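You operate a simulated robot arm through the tools that you are given. There is no shell and no other tool. Be economical: measure what you need, move in short steps, check, and stop when the job is done.

The job below is to be done with a simulated robot arm. You get a single attempt, and the scene is never put back.

JOB
Wet the scrub brush, soap it and scrub the toothpaste splash out of the basin.
Fine: tap off; brush back where it stood. Set down upright: scrub brush. What is to be rubbed or washed off counts as gone when no trace of it is left.
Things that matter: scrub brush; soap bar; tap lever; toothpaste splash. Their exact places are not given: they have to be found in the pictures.

Only the result counts: the job must be done as asked and must still hold three seconds after the hand-in. Knocking over, shifting, dropping, spilling or breaking anything else fails it.

ROBOT AND FRAMES
A 7-joint arm with a four-finger gripper on a trunk, on a base that drives. Base frame: it is fixed to the floor where the robot stands at the start and does not move with it; the origin is under the middle of the robot, x ahead of it, y to its left, z up. Lengths are in m, angles in rad, forces in N, time in s.
Its first joint turns from -1.204 to 3.002 rad. Places, roughly: scrub brush (8x5x8 cm) [0.7, 0.2, 1]; soap bar (8x5x4 cm) [0.7, 0.1, 0.9]; tap lever [1, 0.5, 1]; toothpaste splash [0.8, 0.5, 0.8]. Payload 3.67 kg.
The TCP is the grasp point between the finger pads, 0.028 m short of the fingertips. In the tool frame z runs along the fingers and y along their closing line. Largest opening 0.112 m; the body of the gripper starts 0.073 m behind the TCP.
Orientation is that of the tool frame in the base frame, as a unit quaternion [w, x, y, z]. With the fingers straight down and closing along the base's y, the tool's x points along the base's -x, its y along +y and its z along -z.

CONTROLS
- The arm moves only by the tool move_arm. Its argument "rows" is text: rows parted by semicolons, each of 7 numbers parted by spaces: the finger opening in m, from 0 to 0.112, then the shift along the base's x, y, z in m, then the turn, a rotation vector about the base's x, y, z in rad. In form: jaw tx ty tz ax ay az; .... A call has 1 to 10 rows; each row shifts and turns the commanded pose from where the row before left it. A row lasts 0.2 s, in which the tool goes at most 0.05 m and 0.15 rad; a call with a longer step from one row to the next is refused whole, and so is a gripper value outside its range. A pose out of reach is approached as far as the arm can. The call stops where the force on the tool passes 40 N (or 10 N more than at its start, if that is more) or the arm is blocked; 0.2 s more then pass. The fingers move at their own pace and stop on an object; they squeeze with about 27 N. The grip force told is the motor's: it shows also when the fingers shut on nothing. Time passes only in rows, and 0.2 s behind the last, so rows that do not move let the fingers close. It gives the time, the measured TCP pose, the force on the tool (base axes), the opening and the grip force at its end, in the units of the frame above (readings bear some noise), with the torque about the TCP (base axes, N m) and any sound that the robot's microphone picked up.
- Cameras (640 x 400 px; columns grow to the right, rows downward): "scene" is now at [0.1375, 0.0292, 1.4176]; the picture's right is [0.32, -0.95, -0.00], its down [-0.34, -0.12, -0.93] and it looks along [0.88, 0.30, -0.36] (base axes); focal length 253 px, centre (320, 200). "wrist" rides on the gripper at [0.06, -0.018, -0.104] in the tool frame; the picture's right is [0.29, 0.96, 0.00], its down [-0.80, 0.24, -0.55] and it looks along [-0.53, 0.16, 0.83] (tool axes); focal length 234 px, centre (320, 200).
- grab_frame(camera): a new picture of that camera. It takes no simulated time.
- raise_lower(by): slides the trunk up (or, below 0, down) by that many m; the arm and the scene camera ride with it, the base frame stays. It gives what a move gives, with no picture.
- drive_base(legs): drives the robot by 1 to 6 legs, each [ahead, turn to the left] in m and rad, along the robot's own axes; the way and the turn of a leg run together, so that a leg with both is an arc; at most 1.5 m and 3.142 rad a leg. The arm and the cameras ride along, it lands a little off, and it stops where it bumps. It gives what a move gives.
- head_to(pan, tilt): turns the head with the scene camera to pan (to the left, within 1.501 rad either way) and tilt (down, from -0.506 to 1.204), counted from straight ahead of the robot. It gives what a move gives.
- locate(camera, pixels): for up to 12 pixels [column, row] of the newest picture of that camera ("zoom" is the newest enlarged one), the place [x, y, z] in the base frame of the surface seen there, good to about 0.002 m. It takes no simulated time.
- enlarge(camera, box): a new picture of the part [left, top, right, bottom] of that camera's present view, enlarged. It takes no simulated time.
- finish_job(): hands the job in; it is judged then, once.

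Work in short steps. Measure before you move; look again where a grasp or a placing could have gone wrong, and mend it. You have 80 turns and 52 pictures in all, those below and enlarged ones among them. Open the gripper and draw the arm clear of the work before you hand the job in, unless the task says otherwise; then end with one line.

The tools are called after "Request:" as a command line: name --argument value ..., lists and objects as JSON in quotes. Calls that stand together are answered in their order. move_arm: Moves the arm, as the interface text tells. Its arguments: {"type":"object","properties":{"rows":{"type":"string"}},"required":["rows"]} The other tools are called the same way: raise_lower (by) slides the trunk up or down; drive_base (legs) drives the base; head_to (pan, tilt) turns the head that bears the scene camera; grab_frame (camera) takes a picture; locate (camera, pixels) gives the place of the surface under pixels of a picture; enlarge (camera, box) takes an enlarged picture of a part of a camera's view; finish_job () hands the job in.

At the start:

```text
time_s: 0.0
ee_pos: [0.5192, 0.1447, 1.3376]
tool_rot: [0.0, 0.0, 1.0, 0.0]
ft_force: [0.0, 0.8, 0.1]
ft_torque: [0.0, 0.02, -0.03]
finger_gap: 0.1122
grasp_force: 0.0
trunk travel left (down, up): [-0.525, 0.315]
robot x, y, heading: [0.0029, -0.0021, -0.005]
head pan, tilt: [0.332, 0.365]
```

scene: 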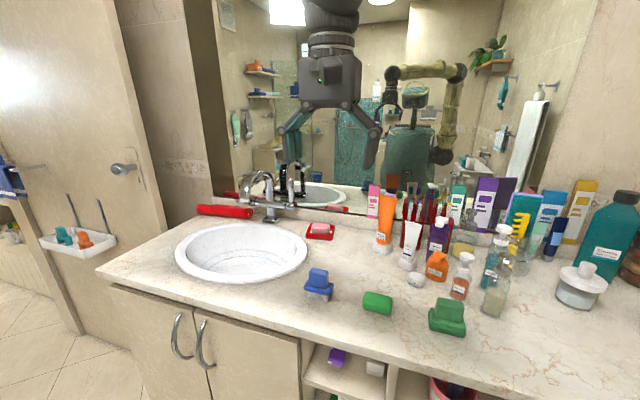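
wrist: 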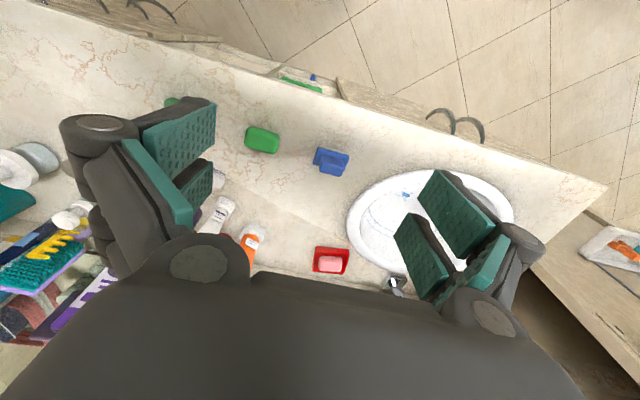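

The scene shows a blue brush-like thing at (318,285), a green block at (377,302), a green brush-like thing at (446,317) and soap in a red dish at (320,231). I enlarge to tell them apart.

Request:
enlarge --camera "scene" --box '[280, 210, 480, 335]'

Request:
enlarge --camera "scene" --box '[160, 160, 340, 290]'

Request:
locate --camera "scene" --pixels '[[318, 272], [318, 291], [377, 300], [447, 306], [446, 325], [320, 229], [268, 178], [268, 215], [240, 250], [176, 255], [307, 250], [240, 283]]'

```text
3.20 times, centred on (380, 272) of scene
```

zoom: 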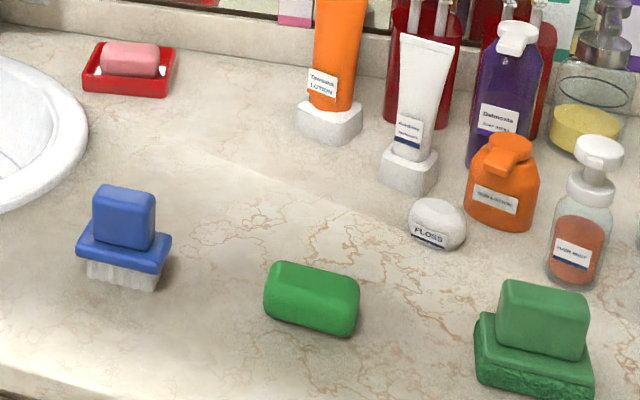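

```text
3.08 times, centred on (250, 225) of scene
```

zoom: 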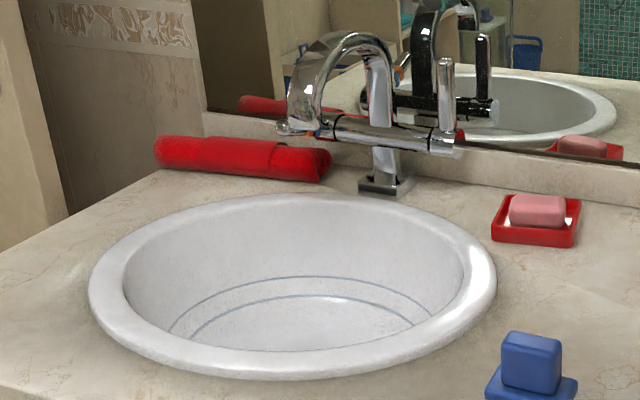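

```text
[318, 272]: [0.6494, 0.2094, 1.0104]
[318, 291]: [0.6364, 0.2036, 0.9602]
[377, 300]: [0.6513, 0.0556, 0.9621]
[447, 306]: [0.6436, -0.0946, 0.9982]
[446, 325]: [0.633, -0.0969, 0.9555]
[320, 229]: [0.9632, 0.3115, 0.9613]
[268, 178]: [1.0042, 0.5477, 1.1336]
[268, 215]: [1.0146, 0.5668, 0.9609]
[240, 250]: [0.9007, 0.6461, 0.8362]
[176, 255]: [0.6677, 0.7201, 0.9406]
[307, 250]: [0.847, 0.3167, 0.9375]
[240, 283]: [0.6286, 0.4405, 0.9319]
```

The blue thing with white bristles at (318,285) is the scrub brush, and the green bar at (377,302) is the soap by the rough places. The wrist picture shows a blue mark in the basin near (405,195), so I enlarge there and measure.

Request:
enlarge --camera "wrist" --box '[300, 130, 540, 300]'

Request:
locate --camera "wrist" --pixels '[[405, 195], [395, 285], [347, 220], [440, 172]]'

Request:
locate --camera "zoom" --pixels '[[320, 200], [270, 170], [282, 170], [290, 165], [150, 60], [95, 60], [280, 140], [220, 240]]'

```text
2.35 times, centred on (420, 215) of wrist
```

zoom: 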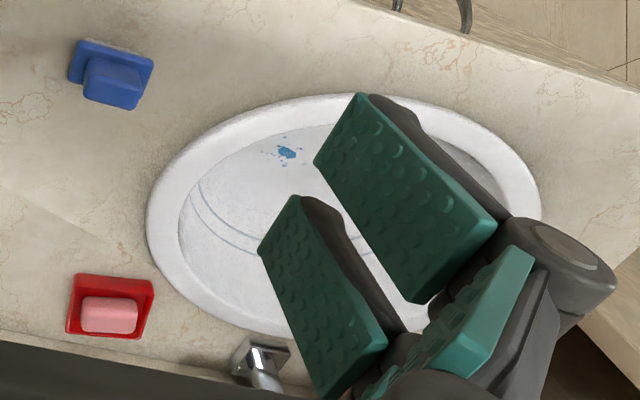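

```text
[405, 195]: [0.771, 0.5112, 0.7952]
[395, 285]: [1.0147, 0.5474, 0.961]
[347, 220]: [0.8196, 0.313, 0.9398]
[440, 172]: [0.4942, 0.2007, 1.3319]
```

```text
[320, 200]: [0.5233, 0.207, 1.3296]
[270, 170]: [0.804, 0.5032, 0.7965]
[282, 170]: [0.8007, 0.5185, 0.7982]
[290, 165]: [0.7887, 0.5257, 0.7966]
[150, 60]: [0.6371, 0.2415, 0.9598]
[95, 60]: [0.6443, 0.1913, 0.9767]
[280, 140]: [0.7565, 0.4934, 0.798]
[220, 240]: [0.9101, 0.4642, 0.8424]
```

The splash is at about (0.771,0.511,0.797), on the basin floor. Next I look closely at the tap, the brush and the counter edge.

Request:
enlarge --camera "scene" --box '[230, 160, 310, 225]'

Request:
locate --camera "zoom" --pixels '[[490, 120], [490, 165], [490, 215], [480, 260], [400, 235], [240, 215], [130, 235], [310, 80], [350, 330], [440, 240], [160, 150], [200, 215]]'

Request:
locate --camera "scene" --pixels '[[110, 276], [250, 320], [400, 362], [306, 286], [330, 289], [310, 271], [327, 272], [330, 300], [365, 300], [388, 304], [392, 308], [368, 291]]'

```text
6.15 times, centred on (270, 192) of scene
```

zoom: 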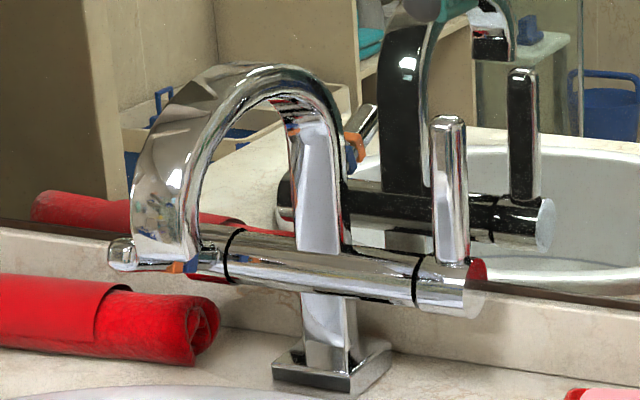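

```text
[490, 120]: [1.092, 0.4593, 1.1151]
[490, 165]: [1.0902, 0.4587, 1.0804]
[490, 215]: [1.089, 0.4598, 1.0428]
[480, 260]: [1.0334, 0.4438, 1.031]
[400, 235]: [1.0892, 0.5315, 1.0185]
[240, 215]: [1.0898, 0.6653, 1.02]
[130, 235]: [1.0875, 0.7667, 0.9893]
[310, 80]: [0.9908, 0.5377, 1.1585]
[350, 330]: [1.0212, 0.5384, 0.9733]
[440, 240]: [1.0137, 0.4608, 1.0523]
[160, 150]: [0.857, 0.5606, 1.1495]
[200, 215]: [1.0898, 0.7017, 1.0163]
```

```text
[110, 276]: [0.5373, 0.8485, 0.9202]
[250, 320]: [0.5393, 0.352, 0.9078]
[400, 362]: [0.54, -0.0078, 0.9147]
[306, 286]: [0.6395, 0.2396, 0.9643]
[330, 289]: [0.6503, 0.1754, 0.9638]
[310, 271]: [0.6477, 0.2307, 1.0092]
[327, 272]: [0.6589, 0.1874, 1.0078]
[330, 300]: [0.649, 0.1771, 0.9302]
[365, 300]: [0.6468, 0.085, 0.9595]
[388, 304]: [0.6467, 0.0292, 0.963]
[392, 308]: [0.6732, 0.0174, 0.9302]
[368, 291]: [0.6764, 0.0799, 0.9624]
```

The mirror is at x≈1.09. I measure the lever rod at zoom (450,130–260), the spout end and the left knob.

Request:
locate --camera "zoom" --pixels '[[449, 118], [449, 130], [449, 160], [449, 200], [449, 240], [470, 265], [450, 290], [120, 255], [145, 235], [145, 262], [180, 245], [250, 260]]'

Request:
locate --camera "scene" --pixels '[[377, 310], [377, 294], [363, 305], [392, 296]]'

```text
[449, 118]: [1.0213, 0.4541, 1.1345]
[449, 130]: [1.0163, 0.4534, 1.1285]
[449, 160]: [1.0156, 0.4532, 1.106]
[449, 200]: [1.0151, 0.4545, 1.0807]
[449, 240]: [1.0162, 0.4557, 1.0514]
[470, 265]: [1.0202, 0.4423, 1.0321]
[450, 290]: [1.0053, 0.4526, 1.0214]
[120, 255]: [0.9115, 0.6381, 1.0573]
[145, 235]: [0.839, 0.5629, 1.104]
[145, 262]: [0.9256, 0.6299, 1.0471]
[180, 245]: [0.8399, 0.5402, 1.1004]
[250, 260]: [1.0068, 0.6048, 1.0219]
```

```text
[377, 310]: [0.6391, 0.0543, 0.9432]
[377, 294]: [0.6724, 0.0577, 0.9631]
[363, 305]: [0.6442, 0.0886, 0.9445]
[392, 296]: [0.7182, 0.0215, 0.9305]
```

The right lever is a rod at (1.018,0.454), z 1.05–1.135, standing upright, and the spout mouth is near (0.84,0.55,1.10). That is out of easy reach, so I drive the base to about (0.15,0.25), facing the same way.

Request:
drive_base --legs '[[0, 1.03], [0.29, 0], [0, -1.03]]'

Request:
head_to --pan 0.2 --tilt 0.6

Request:
grab_frame --camera "scene"

Request:
grab_frame --camera "wrist"

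```text
time_s: 7.2
ee_pos: [0.6674, 0.3941, 1.3376]
tool_rot: [0.0, 0.0, 1.0, 0.0]
ft_force: [0.6, -0.1, -0.2]
ft_torque: [0.02, -0.01, -0.01]
finger_gap: 0.1119
grasp_force: 0.0
trunk travel left (down, up): [-0.525, 0.315]
robot x, y, heading: [0.1494, 0.2521, -0.002]
head pan, tilt: [0.332, 0.365]
```

```text
time_s: 8.0
ee_pos: [0.6672, 0.3935, 1.3378]
tool_rot: [0.0, 0.0, 1.0, 0.0]
ft_force: [-0.3, 0.1, 0.8]
ft_torque: [-0.03, 0.02, 0.0]
finger_gap: 0.112
grasp_force: 0.1
trunk travel left (down, up): [-0.525, 0.315]
robot x, y, heading: [0.1513, 0.2473, -0.003]
head pan, tilt: [0.201, 0.6]
```

```text
45 pictures are left
```

scene: 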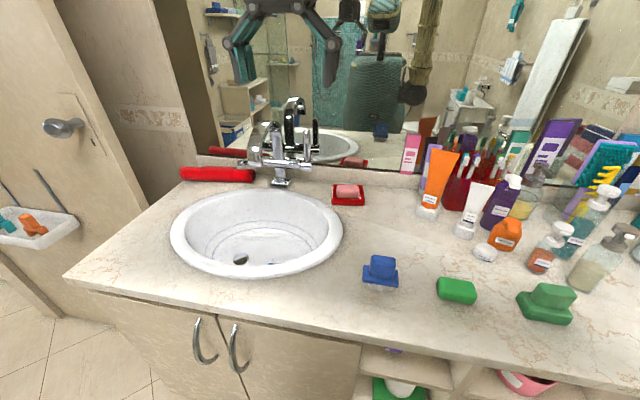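

```text
44 pictures are left
```

wrist: 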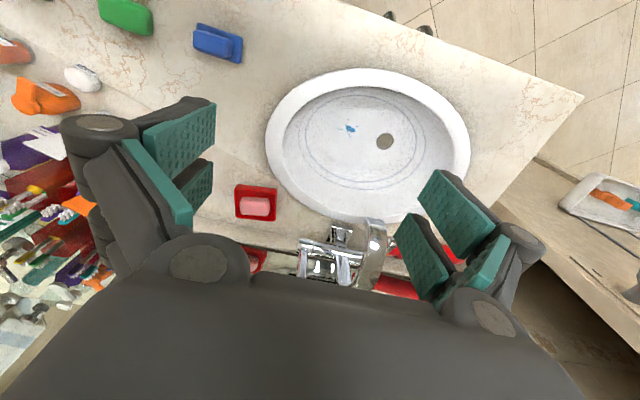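

Now I enlarge the tap, basin and brush from here.

Request:
enlarge --camera "wrist" --box '[260, 70, 480, 290]'

Request:
locate --camera "wrist" --pixels '[[350, 129], [342, 125], [358, 133], [384, 142], [360, 75], [372, 225], [266, 130], [465, 150], [375, 200], [330, 110], [385, 110], [350, 165]]'

Request:
enlarge --camera "scene" --box '[235, 85, 335, 195]'

Request:
locate --camera "scene" --pixels '[[381, 258], [381, 266], [370, 262], [394, 263], [365, 282], [397, 284], [395, 273], [366, 272], [457, 284], [440, 280], [474, 284], [457, 298]]'

```text
1.82 times, centred on (370, 180) of wrist
```

zoom: 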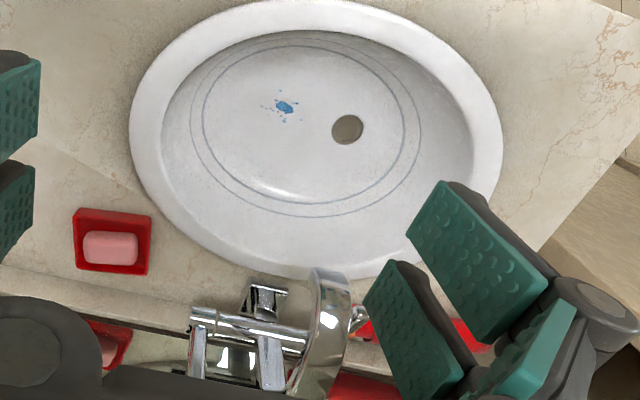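

```text
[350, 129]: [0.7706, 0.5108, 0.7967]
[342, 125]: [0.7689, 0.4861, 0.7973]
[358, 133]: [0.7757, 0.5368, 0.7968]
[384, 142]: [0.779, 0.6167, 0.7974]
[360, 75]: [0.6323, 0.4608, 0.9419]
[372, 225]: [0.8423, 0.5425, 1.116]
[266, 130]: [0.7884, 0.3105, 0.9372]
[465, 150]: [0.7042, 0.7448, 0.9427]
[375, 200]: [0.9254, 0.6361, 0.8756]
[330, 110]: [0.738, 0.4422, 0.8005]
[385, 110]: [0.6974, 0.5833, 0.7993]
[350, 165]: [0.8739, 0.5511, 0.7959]
```

```text
3.64 times, centred on (285, 140) of scene
```

zoom: 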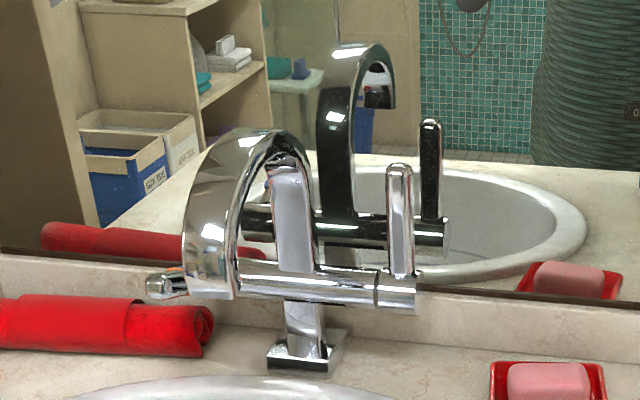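

```text
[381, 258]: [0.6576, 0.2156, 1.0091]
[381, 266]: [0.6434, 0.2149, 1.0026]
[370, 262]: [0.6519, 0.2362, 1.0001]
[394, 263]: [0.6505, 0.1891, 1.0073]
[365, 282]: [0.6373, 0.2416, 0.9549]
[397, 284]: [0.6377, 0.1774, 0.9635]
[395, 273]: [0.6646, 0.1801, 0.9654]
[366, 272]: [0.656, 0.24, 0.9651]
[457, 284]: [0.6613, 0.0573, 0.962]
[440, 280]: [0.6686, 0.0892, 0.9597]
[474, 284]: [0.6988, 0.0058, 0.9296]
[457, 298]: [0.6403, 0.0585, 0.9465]
```

The lever rod is upright at (1.018,0.454) with the spout to its left at y≈0.55, x≈0.84. I tilt the tool forward and bring the fingers in front of the rod, closing along y.

Request:
move_arm --rows "0.05 0.035 0.0075 -0.01 0 -0.0875 0; 0.05 0.035 0.0075 -0.02 0 -0.0875 0; 0.05 0.035 0.0075 -0.02 0 -0.0875 0; 0.05 0.035 0.0075 -0.022 0 -0.0875 0; 0.05 0.035 0.0075 -0.022 0 -0.0875 0; 0.05 0.035 0.0075 -0.022 0 -0.0875 0; 0.05 0.035 0.0075 -0.022 0 -0.0875 0; 0.05 0.035 0.0075 -0.022 0 -0.0875 0"

Request:
grab_frame --camera "wrist"

Request:
grab_frame --camera "scene"

```text
time_s: 10.0
ee_pos: [0.9556, 0.417, 1.2385]
tool_rot: [0.352, 0.031, 0.934, 0.048]
ft_force: [-0.5, 0.4, 0.8]
ft_torque: [0.0, -0.04, 0.03]
finger_gap: 0.0501
grasp_force: 0.1
trunk travel left (down, up): [-0.525, 0.315]
robot x, y, heading: [0.1439, 0.2491, -0.001]
head pan, tilt: [0.201, 0.6]
stopped in row 8: the arm was blocked; the commanded pose is now the measured one
```

```text
41 pictures are left
```

wrist: 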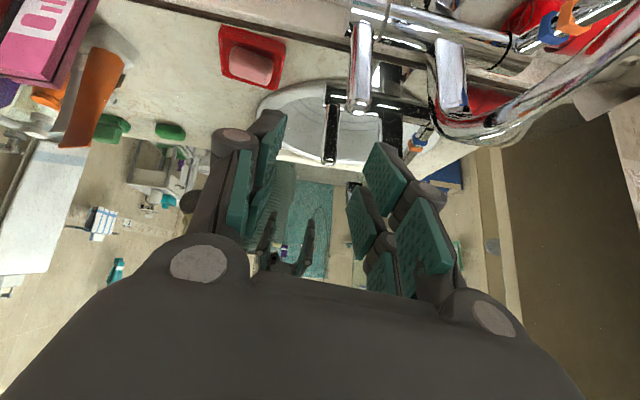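

```text
40 pictures are left
```

scene: 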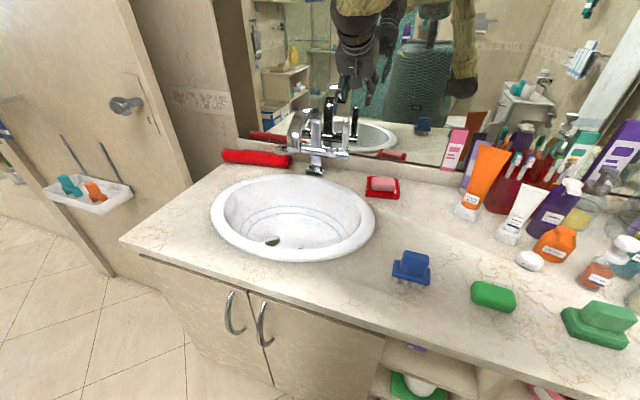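

The move stopped as blocked at z 1.2385 with no tool force, and the scene view has shifted a little. I check known points and the tap before going on.

Request:
locate --camera "scene" --pixels '[[411, 259], [493, 294], [290, 247], [355, 120], [317, 117]]'

Request:
locate --camera "wrist" --pixels '[[360, 107], [360, 60], [450, 50]]'

Request:
move_arm --rows "0.05 0 0.01 -0.02 0 0 0; 0.05 0 0.01 -0.02 0 0 0"

```text
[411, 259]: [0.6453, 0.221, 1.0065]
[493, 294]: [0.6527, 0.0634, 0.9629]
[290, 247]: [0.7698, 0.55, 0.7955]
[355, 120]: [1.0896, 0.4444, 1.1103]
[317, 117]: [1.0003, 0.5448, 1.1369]
```

```text
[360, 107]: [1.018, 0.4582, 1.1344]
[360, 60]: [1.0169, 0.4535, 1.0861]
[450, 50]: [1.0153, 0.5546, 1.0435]
```

```text
time_s: 10.8
ee_pos: [0.9637, 0.4127, 1.2351]
tool_rot: [0.356, 0.054, 0.929, 0.079]
ft_force: [-0.2, -0.3, -0.1]
ft_torque: [0.03, 0.02, 0.02]
finger_gap: 0.0497
grasp_force: 0.0
trunk travel left (down, up): [-0.525, 0.315]
robot x, y, heading: [0.1495, 0.2512, -0.004]
head pan, tilt: [0.201, 0.6]
stopped in row 2: the arm was blocked; the commanded pose is now the measured one
```

A second try is blocked too with no force, so I take it for an arm limit. I back off a little and lower the trunk so that the arm works higher relative to its shoulder.

Request:
move_arm --rows "0.05 -0.03 0 0.02 0 0 0; 0.05 -0.03 0 0.02 0 0 0; 0.05 -0.03 0 0.02 0 0 0"

Request:
raise_lower --by -0.15

Request:
move_arm --rows "0.05 0 0.013 0 -0.06 0.01 0.016; 0.05 0 0.013 0 -0.06 0.01 0.016; 0.05 0 0.014 0 -0.06 0.01 0.016"

```text
time_s: 11.6
ee_pos: [0.8726, 0.414, 1.2937]
tool_rot: [0.358, 0.051, 0.929, 0.077]
ft_force: [0.8, -0.8, -0.2]
ft_torque: [0.07, 0.0, 0.06]
finger_gap: 0.05
grasp_force: 0.1
trunk travel left (down, up): [-0.525, 0.315]
robot x, y, heading: [0.1454, 0.2504, 0.004]
head pan, tilt: [0.201, 0.6]
```

```text
time_s: 13.3
ee_pos: [0.8737, 0.4145, 1.1427]
tool_rot: [0.357, 0.052, 0.929, 0.077]
ft_force: [-0.2, -0.3, -0.2]
ft_torque: [0.0, 0.01, -0.03]
finger_gap: 0.0498
grasp_force: 0.1
trunk travel left (down, up): [-0.375, 0.465]
robot x, y, heading: [0.1469, 0.2466, -0.002]
head pan, tilt: [0.201, 0.6]
```

```text
time_s: 14.1
ee_pos: [0.8833, 0.4433, 1.1393]
tool_rot: [0.332, 0.008, 0.943, 0.012]
ft_force: [0.6, 0.6, 0.0]
ft_torque: [-0.04, -0.01, 0.0]
finger_gap: 0.05
grasp_force: 0.0
trunk travel left (down, up): [-0.375, 0.465]
robot x, y, heading: [0.1463, 0.2492, -0.002]
head pan, tilt: [0.201, 0.6]
```

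The arm now moves freely at (0.883,0.443,1.139). I approach the rod to about (1.012,0.455,1.105).

Request:
move_arm --rows "0.05 0.033 0.004 -0.008 0 0 0; 0.05 0.033 0.004 -0.008 0 0 0; 0.05 0.033 0.004 -0.008 0 0 0; 0.05 0.03 0 -0.008 0 0 0"

Request:
grab_frame --camera "wrist"

```text
time_s: 15.3
ee_pos: [1.0121, 0.4104, 1.1764]
tool_rot: [0.354, 0.036, 0.934, 0.047]
ft_force: [-0.4, -0.5, 0.7]
ft_torque: [0.04, 0.01, 0.01]
finger_gap: 0.0501
grasp_force: 0.1
trunk travel left (down, up): [-0.375, 0.465]
robot x, y, heading: [0.1475, 0.2473, -0.004]
head pan, tilt: [0.201, 0.6]
stopped in row 4: the arm was blocked; the commanded pose is now the measured one
```

```text
39 pictures are left
```

wrist: 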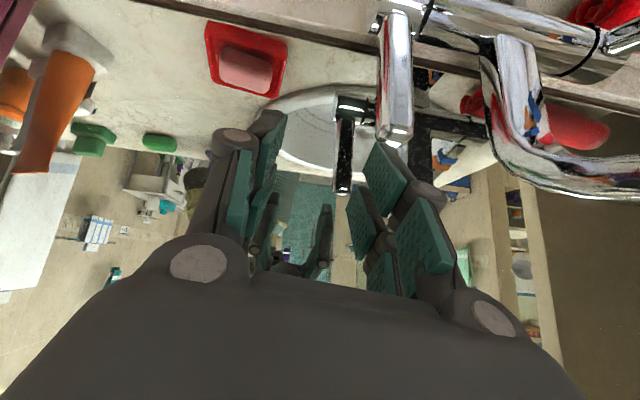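

The arm again drifts up instead of reaching down with this tilt, likely a wrist limit. I back off and lessen the tilt to about 0.3.

Request:
move_arm --rows "0.05 -0.04 0 0.01 0 0 0; 0.05 -0.03 0.01 0.01 -0.04 0.1 0.02; 0.05 0 0.012 0 -0.04 0.1 0.01; 0.05 0 0.012 0 -0.04 0.1 0.01; 0.05 0 0.01 0 0 0.1 0"

```text
time_s: 16.7
ee_pos: [0.9471, 0.4179, 1.2398]
tool_rot: [0.171, 0.019, 0.985, 0.026]
ft_force: [0.3, -0.2, -0.3]
ft_torque: [0.02, 0.03, 0.01]
finger_gap: 0.0503
grasp_force: 0.1
trunk travel left (down, up): [-0.375, 0.465]
robot x, y, heading: [0.1472, 0.2474, 0.005]
head pan, tilt: [0.201, 0.6]
stopped in row 5: the arm was blocked; the commanded pose is now the measured one
```

Still blocked, and z reads 1.24. I look at the arm itself with the head tilted up.

Request:
head_to --pan 0.2 --tilt -0.1

Request:
grab_frame --camera "scene"

```text
time_s: 17.8
ee_pos: [0.9478, 0.42, 1.2379]
tool_rot: [0.171, 0.019, 0.985, 0.025]
ft_force: [0.7, -0.4, 0.9]
ft_torque: [0.02, 0.0, 0.01]
finger_gap: 0.05
grasp_force: 0.0
trunk travel left (down, up): [-0.375, 0.465]
robot x, y, heading: [0.1482, 0.2507, -0.002]
head pan, tilt: [0.201, -0.099]
```

```text
38 pictures are left
```

scene: 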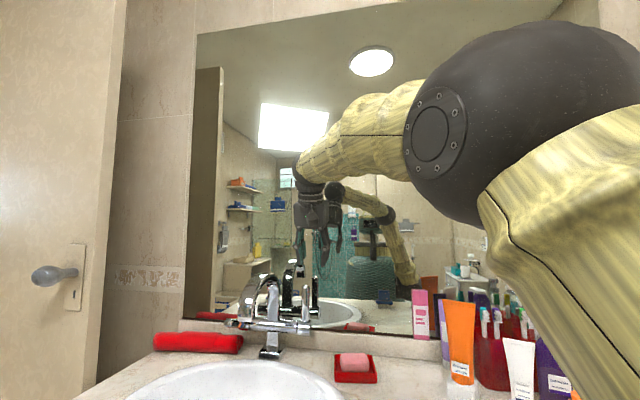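

The elbow is high on the right and nothing seems to touch. I draw the hand back to a straight-down tool in the middle and then test reaching forward from there.

Request:
move_arm --rows "0.05 -0.04 0 0.01 0 0.1 0; 0.05 -0.04 0.005 0 -0.03 0.1 0.01; 0.05 -0.04 0.01 0 -0.03 0.1 0.01; 0.05 -0.04 0.01 -0.02 0 0.05 0; 0.05 0 0.01 -0.04 0 0 0; 0.05 0 0 -0.04 0 0 0"

Request:
move_arm --rows "0.05 0.04 0 0 0 0 0; 0.05 0.04 0 0 0 0 0; 0.05 0.04 0 0 0 0 0; 0.05 0.03 0 0 0 0 0"

```text
time_s: 19.2
ee_pos: [0.7958, 0.4485, 1.1401]
tool_rot: [-0.019, 0.01, 1.0, 0.003]
ft_force: [0.6, 0.0, -0.4]
ft_torque: [0.02, 0.04, 0.0]
finger_gap: 0.0501
grasp_force: 0.0
trunk travel left (down, up): [-0.375, 0.465]
robot x, y, heading: [0.1495, 0.2505, -0.005]
head pan, tilt: [0.201, -0.099]
```

```text
time_s: 20.4
ee_pos: [0.9541, 0.3988, 1.1883]
tool_rot: [0.001, 0.032, 0.999, 0.034]
ft_force: [0.2, -1.2, 0.5]
ft_torque: [0.04, -0.01, -0.04]
finger_gap: 0.05
grasp_force: 0.1
trunk travel left (down, up): [-0.375, 0.465]
robot x, y, heading: [0.1496, 0.2507, -0.0]
head pan, tilt: [0.201, -0.099]
stopped in row 4: the arm was blocked; the commanded pose is now the measured one
```

Even with the tool down the arm stops at 0.82 m, so I retract, drive a little nearer and turn right so the targets lie to the arm's better (left) side.

Request:
move_arm --rows "0.05 -0.04 0.01 0.03 0 0 0; 0.05 -0.045 0.01 0.02 0 0 0; 0.05 -0.045 0.01 0.02 -0.03 0 0.02; 0.05 -0.045 0 0.02 -0.03 0 0.02; 0.05 -0.045 0 0.02 0 0 0; 0.05 -0.045 0 0.02 0 0 0"

Request:
drive_base --legs '[[0.08, 0], [0, -0.5]]'

```text
refused: row 1 steps farther than a row can; nothing moved
```

```text
time_s: 22.9
ee_pos: [1.0081, -0.0037, 1.1871]
tool_rot: [0.008, 0.278, 0.96, 0.032]
ft_force: [-0.4, 0.0, -0.2]
ft_torque: [0.0, 0.0, -0.02]
finger_gap: 0.0502
grasp_force: 0.0
trunk travel left (down, up): [-0.375, 0.465]
robot x, y, heading: [0.2289, 0.2482, -0.499]
head pan, tilt: [0.201, -0.099]
```

The retract was refused while the drive went through, so the hand is now at (1.008,-0.004,1.187) over the bottles. I look before moving.

Request:
head_to --pan 0.3 --tilt 0.5

Request:
grab_frame --camera "scene"

Request:
grab_frame --camera "wrist"

```text
time_s: 23.9
ee_pos: [1.0074, -0.0045, 1.1869]
tool_rot: [0.009, 0.278, 0.96, 0.033]
ft_force: [0.0, -0.1, -0.7]
ft_torque: [0.01, -0.03, 0.01]
finger_gap: 0.0499
grasp_force: 0.1
trunk travel left (down, up): [-0.375, 0.465]
robot x, y, heading: [0.2248, 0.2528, -0.501]
head pan, tilt: [0.3, 0.499]
```

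```text
37 pictures are left
```

scene: 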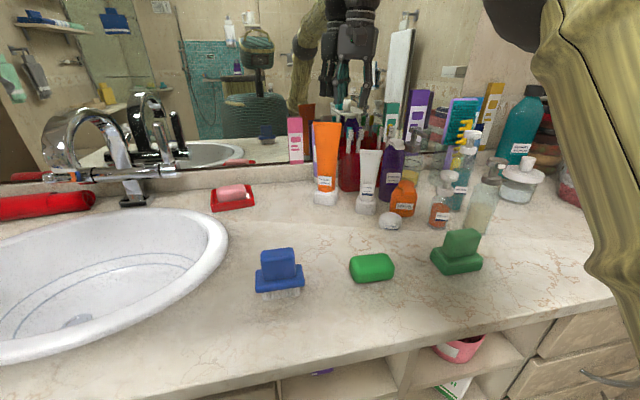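

```text
36 pictures are left
```

wrist: 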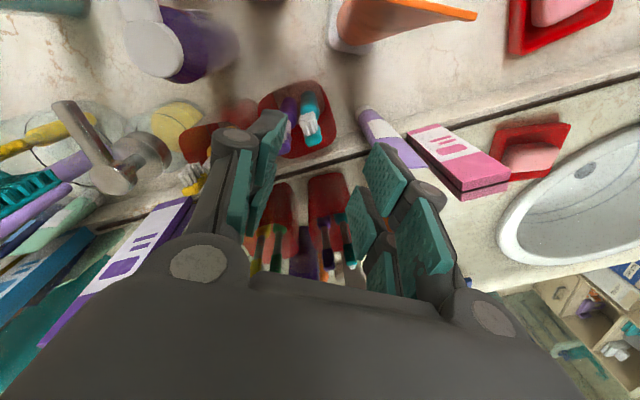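

Nothing seems knocked over. I lift the hand straight up and bring it back over the counter, then over to the left.

Request:
move_arm --rows "0.05 -0.01 0 0.04 0 0 0; 0.05 -0.02 0 0.04 0 0 0; 0.05 -0.03 0.02 0.03 0 0 0; 0.05 -0.03 0.035 0 0 0 0; 0.05 -0.03 0.035 0 0 0 0; 0.05 -0.03 0.035 0 0 0 -0.1; 0.05 -0.03 0.035 0 0 0 -0.1; 0.05 -0.03 0.035 0 0 0 -0.1; 0.05 0 0.04 0 0 0 -0.1; 0.05 0 0.04 0 0 0 -0.1"

```text
time_s: 26.1
ee_pos: [0.7973, 0.2716, 1.2995]
tool_rot: [0.016, 0.508, 0.861, 0.029]
ft_force: [0.2, -0.6, 0.6]
ft_torque: [-0.01, -0.01, -0.01]
finger_gap: 0.05
grasp_force: 0.1
trunk travel left (down, up): [-0.375, 0.465]
robot x, y, heading: [0.2249, 0.2508, -0.499]
head pan, tilt: [0.3, 0.499]
```

I turned the wrong way about z; I undo it by +1.06 and move on toward y 0.45.

Request:
move_arm --rows "0.05 0.01 0.03 0 -0.007 0.004 0.13; 0.05 0.01 0.03 0 -0.007 0.004 0.13; 0.05 0.01 0.03 0 -0.007 0.004 0.13; 0.05 0.01 0.03 0 -0.007 0.004 0.13; 0.05 0.01 0.03 -0.02 -0.007 0.004 0.13; 0.05 0 0.02 -0.03 -0.007 0.004 0.13; 0.05 0 0.008 -0.03 -0.007 0.004 0.13; 0.05 0 0 -0.03 -0.007 0.004 0.13"

Request:
move_arm --rows "0.05 0.03 0 -0.01 0 -0.1 0; 0.05 0.03 0 -0.01 0 -0.1 0; 0.05 0.03 0 -0.01 0 -0.1 0"

```text
time_s: 27.4
ee_pos: [0.8485, 0.33, 1.3599]
tool_rot: [0.036, 0.224, 0.972, 0.066]
ft_force: [-0.3, 1.6, -0.8]
ft_torque: [-0.16, -0.05, 0.02]
finger_gap: 0.0498
grasp_force: 0.0
out of reach, approached as far as the arm can: row 6
trunk travel left (down, up): [-0.375, 0.465]
robot x, y, heading: [0.2285, 0.2477, -0.5]
head pan, tilt: [0.3, 0.499]
stopped in row 6: the arm was blocked; the commanded pose is now the measured one
```

```text
time_s: 28.2
ee_pos: [0.9342, 0.3232, 1.3403]
tool_rot: [0.187, 0.213, 0.954, 0.102]
ft_force: [0.1, 0.3, 0.1]
ft_torque: [-0.01, 0.02, 0.03]
finger_gap: 0.05
grasp_force: 0.1
trunk travel left (down, up): [-0.375, 0.465]
robot x, y, heading: [0.2304, 0.2498, -0.498]
head pan, tilt: [0.3, 0.499]
```

The arm seems limited in tool yaw rather than place. I keep the present yaw (≈-0.45) and test moving toward the lever.

Request:
move_arm --rows "0.05 0 0.03 -0.025 0 0 0; 0.05 0 0.03 -0.03 0 0 0; 0.05 0.005 0.03 -0.03 0 0 0; 0.05 0.005 0.01 -0.03 0 0 0"

```text
time_s: 29.4
ee_pos: [0.9449, 0.3603, 1.2999]
tool_rot: [0.202, 0.239, 0.938, 0.147]
ft_force: [0.3, 0.9, -0.1]
ft_torque: [0.02, -0.03, -0.03]
finger_gap: 0.0497
grasp_force: 0.2
trunk travel left (down, up): [-0.375, 0.465]
robot x, y, heading: [0.2295, 0.2492, -0.501]
head pan, tilt: [0.3, 0.499]
stopped in row 4: the arm was blocked; the commanded pose is now the measured one
```

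Moving left and down is still blocked. I look at the arm's posture to see which part is limiting.

Request:
head_to --pan -0.1 --tilt -0.2

Request:
grab_frame --camera "scene"

Request:
locate --camera "scene" --pixels '[[300, 150], [450, 120], [550, 250], [250, 150], [200, 180], [350, 100], [600, 350], [620, 200]]'

```text
time_s: 30.5
ee_pos: [0.9454, 0.3608, 1.298]
tool_rot: [0.202, 0.239, 0.938, 0.147]
ft_force: [-0.8, 0.2, -0.1]
ft_torque: [-0.02, -0.05, 0.02]
finger_gap: 0.05
grasp_force: 0.0
trunk travel left (down, up): [-0.375, 0.465]
robot x, y, heading: [0.2289, 0.2514, -0.493]
head pan, tilt: [-0.099, -0.201]
```

```text
35 pictures are left
```

scene: 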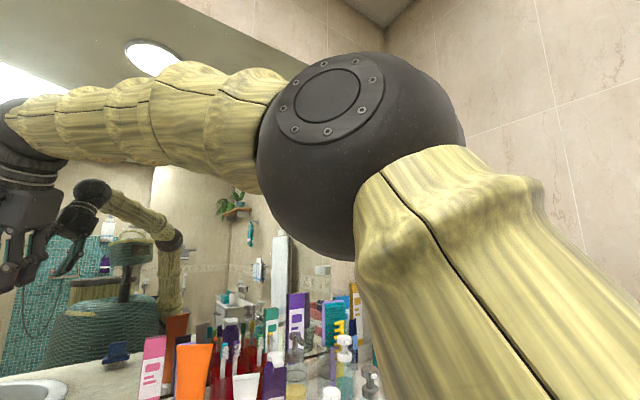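

```text
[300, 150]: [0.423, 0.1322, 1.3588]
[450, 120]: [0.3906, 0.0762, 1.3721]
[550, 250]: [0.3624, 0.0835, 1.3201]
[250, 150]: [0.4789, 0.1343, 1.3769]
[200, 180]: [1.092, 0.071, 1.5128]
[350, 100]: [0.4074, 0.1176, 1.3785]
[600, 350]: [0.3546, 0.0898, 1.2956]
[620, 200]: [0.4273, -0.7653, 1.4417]
```

The upper arm lies right against the head, so reaching to the left is blocked by the robot itself. I retract the hand and turn the base left, so that the targets lie ahead and to the right.

Request:
move_arm --rows "0.05 -0.03 -0.026 0.003 0.027 0.056 0; 0.05 -0.03 -0.026 0.003 0.027 0.056 0; 0.05 -0.03 -0.026 0.003 0.027 0.056 0; 0.05 -0.03 -0.026 0.003 0.027 0.056 0; 0.05 -0.03 -0.026 0.003 0.027 0.056 0; 0.05 -0.03 -0.026 0.003 0.027 0.056 0; 0.05 -0.03 -0.026 0.003 0.027 0.056 0; 0.05 -0.03 -0.026 0.003 0.027 0.056 0"

```text
time_s: 32.3
ee_pos: [0.704, 0.1539, 1.3192]
tool_rot: [-0.039, 0.284, 0.94, 0.188]
ft_force: [-0.3, -0.2, -0.8]
ft_torque: [0.02, -0.04, 0.01]
finger_gap: 0.0498
grasp_force: 0.0
trunk travel left (down, up): [-0.375, 0.465]
robot x, y, heading: [0.2304, 0.2452, -0.5]
head pan, tilt: [-0.099, -0.201]
```

The hand is drawn in to (0.70,0.15,1.32). I turn the base left by 1.05.

Request:
drive_base --legs '[[0, 1.05]]'

Request:
head_to --pan -0.5 --tilt 0.55

Request:
grab_frame --camera "scene"

```text
time_s: 35.4
ee_pos: [0.5464, 0.6167, 1.3202]
tool_rot: [-0.128, -0.224, 0.956, 0.143]
ft_force: [0.2, 0.0, 0.5]
ft_torque: [-0.01, -0.03, 0.03]
finger_gap: 0.0499
grasp_force: 0.1
trunk travel left (down, up): [-0.375, 0.465]
robot x, y, heading: [0.2292, 0.2488, 0.553]
head pan, tilt: [-0.099, -0.201]
```

```text
time_s: 36.5
ee_pos: [0.5468, 0.616, 1.3189]
tool_rot: [-0.128, -0.224, 0.956, 0.143]
ft_force: [0.7, 0.3, -0.4]
ft_torque: [0.03, -0.01, -0.01]
finger_gap: 0.0501
grasp_force: 0.0
trunk travel left (down, up): [-0.375, 0.465]
robot x, y, heading: [0.2244, 0.2461, 0.552]
head pan, tilt: [-0.499, 0.55]
```

```text
34 pictures are left
```

scene: 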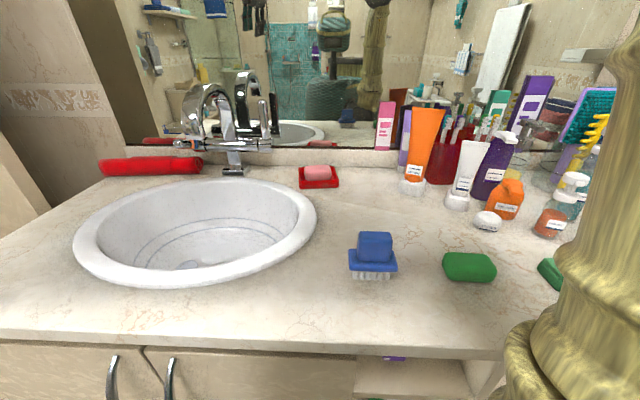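

The brush, soap and bottles stand as before, and the arm is now on the right of the view. I move the hand toward the lever while setting the forward tilt of 0.7 and yaw 0.

Request:
move_arm --rows "0.05 0.034 -0.016 0 -0.015 -0.1175 -0.068; 0.05 0.034 -0.016 0 -0.015 -0.1175 -0.068; 0.05 0.034 -0.016 0 -0.015 -0.1175 -0.068; 0.05 0.034 -0.016 -0.01 -0.015 -0.1175 -0.068; 0.05 0.034 -0.016 -0.01 -0.015 -0.1175 -0.068; 0.05 0.034 -0.016 -0.01 -0.015 -0.1175 -0.068; 0.05 0.034 -0.016 -0.01 -0.015 -0.1175 -0.068; 0.05 0.034 -0.016 -0.01 -0.015 -0.1175 -0.068; 0.05 0.034 -0.016 -0.01 0 0 0; 0.05 0.034 -0.016 -0.01 0 0 0"

```text
time_s: 38.6
ee_pos: [0.8862, 0.4549, 1.248]
tool_rot: [0.341, 0.0, 0.94, 0.0]
ft_force: [0.4, -0.3, -0.1]
ft_torque: [0.01, 0.0, 0.01]
finger_gap: 0.0497
grasp_force: 0.1
trunk travel left (down, up): [-0.375, 0.465]
robot x, y, heading: [0.2279, 0.2495, 0.546]
head pan, tilt: [-0.499, 0.55]
```

Excellent: the pose is exactly as asked. I go on to the rod, to about (1.012,0.455,1.105).

Request:
move_arm --rows "0.05 0.02 0 -0.035 0 0 0; 0.05 0.022 0 -0.035 0 0 0; 0.05 0.027 0 -0.025 0 0 0; 0.05 0.03 0 -0.025 0 0 0; 0.05 0.026 0 -0.022 0 0 0"

Request:
grab_frame --camera "wrist"

```text
time_s: 39.9
ee_pos: [1.0119, 0.4571, 1.1065]
tool_rot: [0.343, 0.0, 0.94, 0.0]
ft_force: [-0.1, -0.6, 0.0]
ft_torque: [0.0, 0.01, 0.0]
finger_gap: 0.0498
grasp_force: 0.0
trunk travel left (down, up): [-0.375, 0.465]
robot x, y, heading: [0.2237, 0.2474, 0.549]
head pan, tilt: [-0.499, 0.55]
```

```text
33 pictures are left
```

wrist: 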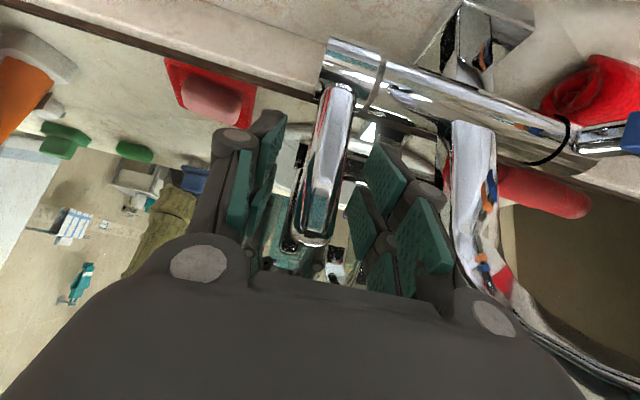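

The rod stands between the fingers at (325,160). I close on it and pull it gently toward the robot.

Request:
move_arm --rows "0.0 0 0 0 0 0 0; 0.0 0 0 0 0 0 0; 0.0 -0.008 0 0 0 0 0; 0.0 -0.008 0 -0.001 0 0 0"

Request:
grab_frame --camera "scene"

```text
time_s: 40.9
ee_pos: [0.9957, 0.4582, 1.1046]
tool_rot: [0.342, -0.002, 0.94, 0.0]
ft_force: [15.0, 16.1, 6.5]
ft_torque: [0.2, -1.59, 0.46]
finger_gap: 0.024
grasp_force: 45.1
trunk travel left (down, up): [-0.375, 0.465]
robot x, y, heading: [0.2279, 0.2515, 0.547]
head pan, tilt: [-0.499, 0.55]
```

```text
32 pictures are left
```

scene: 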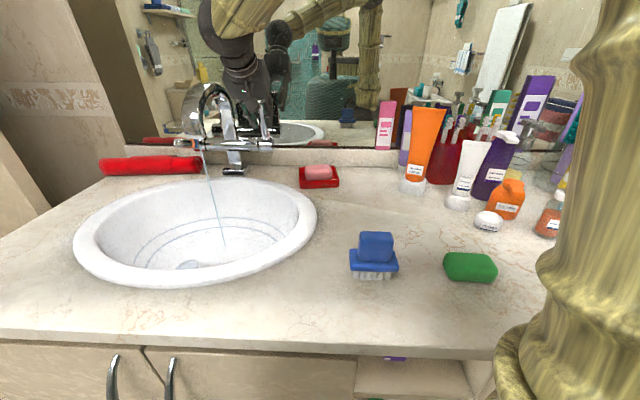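

A thin stream runs from the spout at (205,150) to (225,255). I pull a little more for a full flow, then let go and back out.

Request:
move_arm --rows "0.0 -0.008 -0.002 -0.002 0 0 0; 0.0 -0.006 0 -0.002 0 0 0; 0.06 0 0 0 0 0 0; 0.06 0 0 0 0 0 0; 0.06 -0.03 0 0.03 0 0 0; 0.06 -0.03 0 0.035 0 0 0; 0.06 -0.03 0 0.035 0 0 0"

Request:
enlarge --camera "scene" --box '[70, 70, 330, 290]'

Request:
locate --camera "zoom" --pixels '[[340, 170], [330, 180], [345, 250], [380, 440]]'

```text
time_s: 42.5
ee_pos: [0.8921, 0.4529, 1.2024]
tool_rot: [0.341, 0.001, 0.94, -0.001]
ft_force: [-0.8, -0.9, -1.2]
ft_torque: [0.03, -0.01, -0.01]
finger_gap: 0.06
grasp_force: 0.0
trunk travel left (down, up): [-0.375, 0.465]
robot x, y, heading: [0.2272, 0.2515, 0.548]
head pan, tilt: [-0.499, 0.55]
```

```text
1.82 times, centred on (200, 180) of scene
```

zoom: 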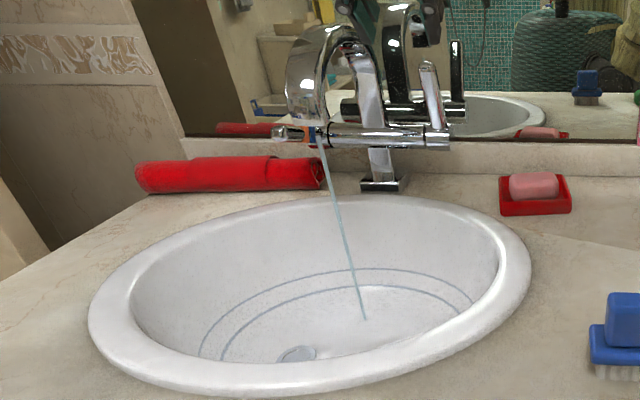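

```text
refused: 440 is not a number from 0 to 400
```

Water is running and the lever leans forward. I measure the stream along its length.

Request:
locate --camera "zoom" --pixels '[[322, 150], [332, 193], [345, 250], [354, 285], [363, 315], [296, 354], [430, 75], [308, 115]]'

Request:
enlarge --camera "scene" --box '[330, 220, 510, 300]'

Request:
locate --camera "scene" --pixels '[[375, 236], [360, 240], [391, 240], [375, 252], [351, 265], [396, 265], [355, 253], [470, 258], [446, 262], [494, 262], [470, 278]]'

```text
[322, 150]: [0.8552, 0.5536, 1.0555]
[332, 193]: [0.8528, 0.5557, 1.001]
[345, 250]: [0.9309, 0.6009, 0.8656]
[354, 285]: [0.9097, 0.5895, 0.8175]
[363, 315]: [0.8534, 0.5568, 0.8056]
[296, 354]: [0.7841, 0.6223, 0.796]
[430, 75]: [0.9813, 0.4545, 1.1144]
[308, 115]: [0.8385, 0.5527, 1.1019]
```

```text
3.56 times, centred on (420, 260) of scene
```

zoom: 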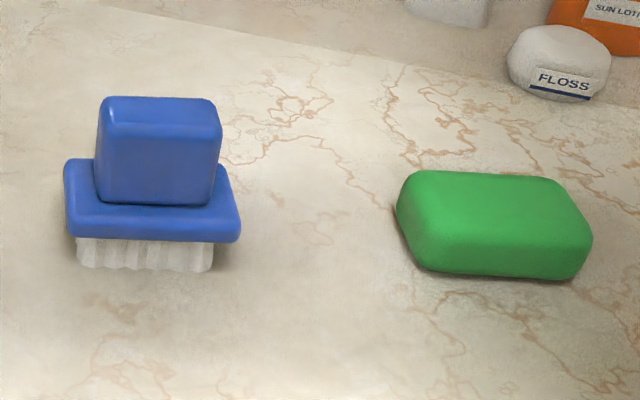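

```text
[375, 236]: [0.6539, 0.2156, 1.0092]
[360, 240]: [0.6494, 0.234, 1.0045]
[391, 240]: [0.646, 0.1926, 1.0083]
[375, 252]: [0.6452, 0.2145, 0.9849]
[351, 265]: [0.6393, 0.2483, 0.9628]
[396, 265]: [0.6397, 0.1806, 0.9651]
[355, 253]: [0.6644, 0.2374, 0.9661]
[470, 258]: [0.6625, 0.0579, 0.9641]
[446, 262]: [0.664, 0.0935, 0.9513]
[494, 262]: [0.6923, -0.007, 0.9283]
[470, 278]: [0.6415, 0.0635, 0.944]
```

The stream falls at about (0.855,0.556). I bring the hand above the brush, pointing straight down and opened.

Request:
move_arm --rows "0.08 -0.029 -0.03 0.01 0 0.0875 0; 0.08 -0.029 -0.03 0.01 0 0.0875 0; 0.08 -0.029 -0.03 0 0 0.0875 0; 0.08 -0.029 -0.03 0 0 0.0875 0; 0.08 -0.029 -0.03 0 0 0.0875 0; 0.08 -0.029 -0.03 -0.01 0 0.0875 0; 0.08 -0.029 -0.03 -0.01 0 0.0875 0; 0.08 -0.029 -0.03 -0.01 0 0.0875 0"

Request:
grab_frame --camera "wrist"

```text
time_s: 44.2
ee_pos: [0.6601, 0.2137, 1.1911]
tool_rot: [-0.001, -0.001, 1.0, 0.002]
ft_force: [0.1, -0.2, 0.1]
ft_torque: [0.02, 0.0, 0.04]
finger_gap: 0.08
grasp_force: 0.1
trunk travel left (down, up): [-0.375, 0.465]
robot x, y, heading: [0.2262, 0.2495, 0.545]
head pan, tilt: [-0.499, 0.55]
```

```text
29 pictures are left
```

wrist: 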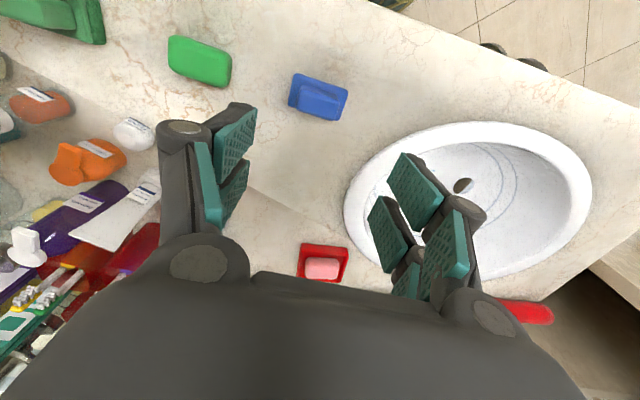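

I enlarge the brush and the soap here to measure edges and yaw.

Request:
enlarge --camera "wrist" --box '[150, 20, 390, 170]'

```text
2.67 times, centred on (270, 95) of wrist
```

zoom: 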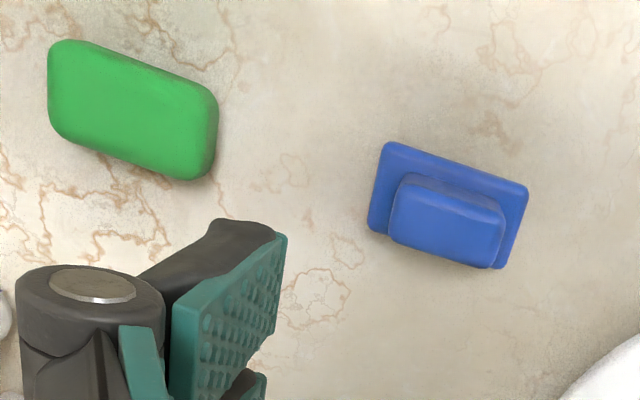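

Request:
locate --camera "zoom" --pixels '[[390, 148], [520, 190], [500, 262], [374, 222], [405, 182], [498, 215], [490, 258], [398, 232], [62, 52], [208, 100], [190, 172], [58, 122]]'

```text
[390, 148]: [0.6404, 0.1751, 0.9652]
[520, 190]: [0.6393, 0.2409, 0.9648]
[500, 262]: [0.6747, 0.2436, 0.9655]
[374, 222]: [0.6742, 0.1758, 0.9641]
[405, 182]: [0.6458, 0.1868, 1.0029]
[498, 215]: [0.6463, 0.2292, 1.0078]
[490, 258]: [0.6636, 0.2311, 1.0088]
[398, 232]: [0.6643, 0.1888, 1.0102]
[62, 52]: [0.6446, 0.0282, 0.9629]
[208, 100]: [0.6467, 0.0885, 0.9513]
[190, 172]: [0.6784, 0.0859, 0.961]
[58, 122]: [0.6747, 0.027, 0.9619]
```

The brush is square to the axes with its handle centred at (0.656,0.209), top z 1.010, base top z 0.965. I descend to TCP z≈0.998 and close.

Request:
move_arm --rows "0.08 -0.004 -0.004 -0.04 0 0 0; 0.08 0 0 -0.045 0 0 0; 0.08 0 0 -0.045 0 0 0; 0.08 0 0 -0.04 0 0 0; 0.08 0 0 -0.021 0 0 0; 0.08 0 0 0 0 0 0; 0.0 0 0 0 0 0 0; 0.0 0 0 0 0 0 0; 0.0 0 0 0 0 0 0"

Request:
grab_frame --camera "wrist"

```text
time_s: 46.2
ee_pos: [0.6557, 0.2099, 1.0018]
tool_rot: [-0.002, 0.0, 1.0, 0.0]
ft_force: [-0.2, -0.1, 0.0]
ft_torque: [0.1, -0.01, 0.01]
finger_gap: 0.0495
grasp_force: 27.0
trunk travel left (down, up): [-0.375, 0.465]
robot x, y, heading: [0.2299, 0.2484, 0.546]
head pan, tilt: [-0.499, 0.55]
```

```text
27 pictures are left
```

wrist: 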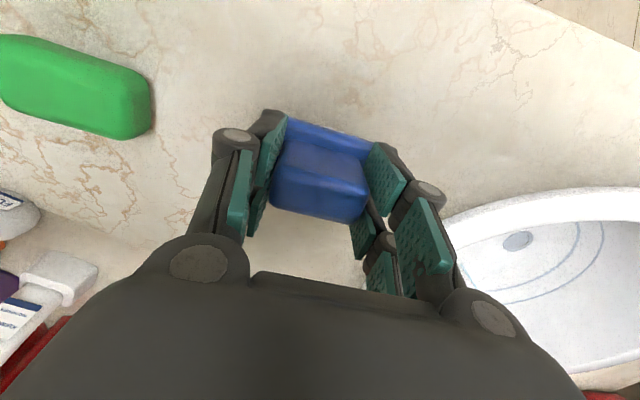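

The grip holds (gap 0.0495) with TCP at (0.6557,0.2099,1.0018), which I note for the return. I lift and carry the brush toward the basin, tilting it forward by 0.8 so that the bristles can go under the spout from the front.

Request:
move_arm --rows "0 0 0 0.03 0 0 0; 0 0 0 0.045 0 0 0; 0 0 0 0.045 0 0 0"

Request:
move_arm --rows "0 0.009 0.0385 -0.002 0 -0.089 0; 0 0.009 0.0385 -0.002 0 -0.089 0; 0 0.009 0.0385 -0.002 0 -0.089 0; 0 0.009 0.0385 -0.002 0 -0.089 0; 0 0.009 0.0385 -0.002 0 -0.089 0; 0 0.009 0.0385 -0.003 0 -0.089 0; 0 0.009 0.0385 -0.004 0 -0.089 0; 0 0.009 0.0385 -0.004 0 -0.089 0; 0 0.009 0.0385 -0.004 0 -0.089 0"

Request:
grab_frame --camera "wrist"

```text
time_s: 47.0
ee_pos: [0.6551, 0.2111, 1.1216]
tool_rot: [-0.001, -0.001, 1.0, 0.0]
ft_force: [0.2, -0.4, 1.4]
ft_torque: [0.0, -0.01, -0.01]
finger_gap: 0.0001
grasp_force: 27.4
trunk travel left (down, up): [-0.375, 0.465]
robot x, y, heading: [0.2253, 0.2504, 0.543]
head pan, tilt: [-0.499, 0.55]
```

```text
time_s: 49.0
ee_pos: [0.7369, 0.558, 1.0962]
tool_rot: [0.39, 0.0, 0.921, -0.001]
ft_force: [-0.8, -0.3, 0.4]
ft_torque: [0.0, -0.04, -0.03]
finger_gap: 0.0
grasp_force: 27.5
trunk travel left (down, up): [-0.375, 0.465]
robot x, y, heading: [0.2234, 0.2494, 0.549]
head pan, tilt: [-0.499, 0.55]
```

```text
26 pictures are left
```

wrist: 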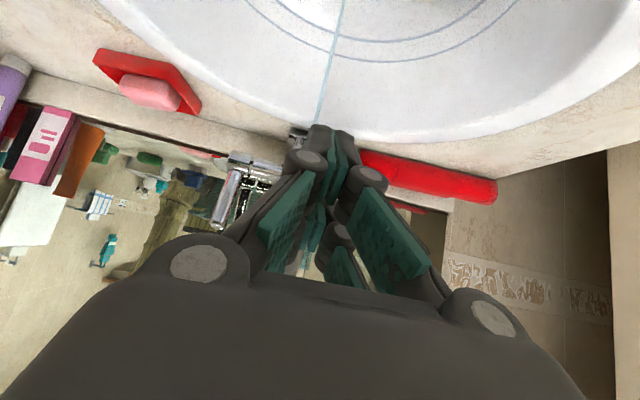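

The fingers shut to 0: the brush slipped out on the lift. I look where it is.

Request:
grab_frame --camera "scene"

Request:
enlarge --camera "scene" --box '[330, 210, 510, 300]'

```text
25 pictures are left
```

scene: 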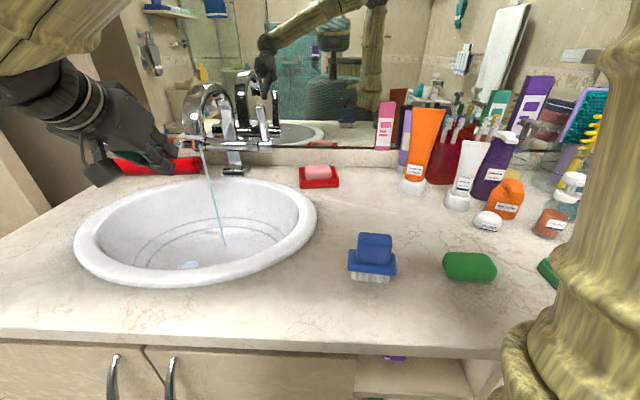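

```text
3.56 times, centred on (420, 255) of scene
```

zoom: 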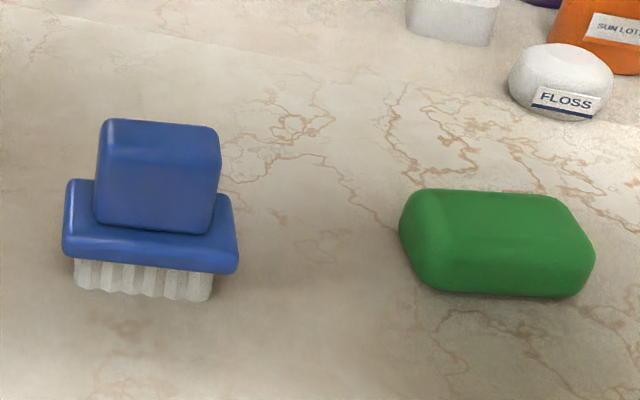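

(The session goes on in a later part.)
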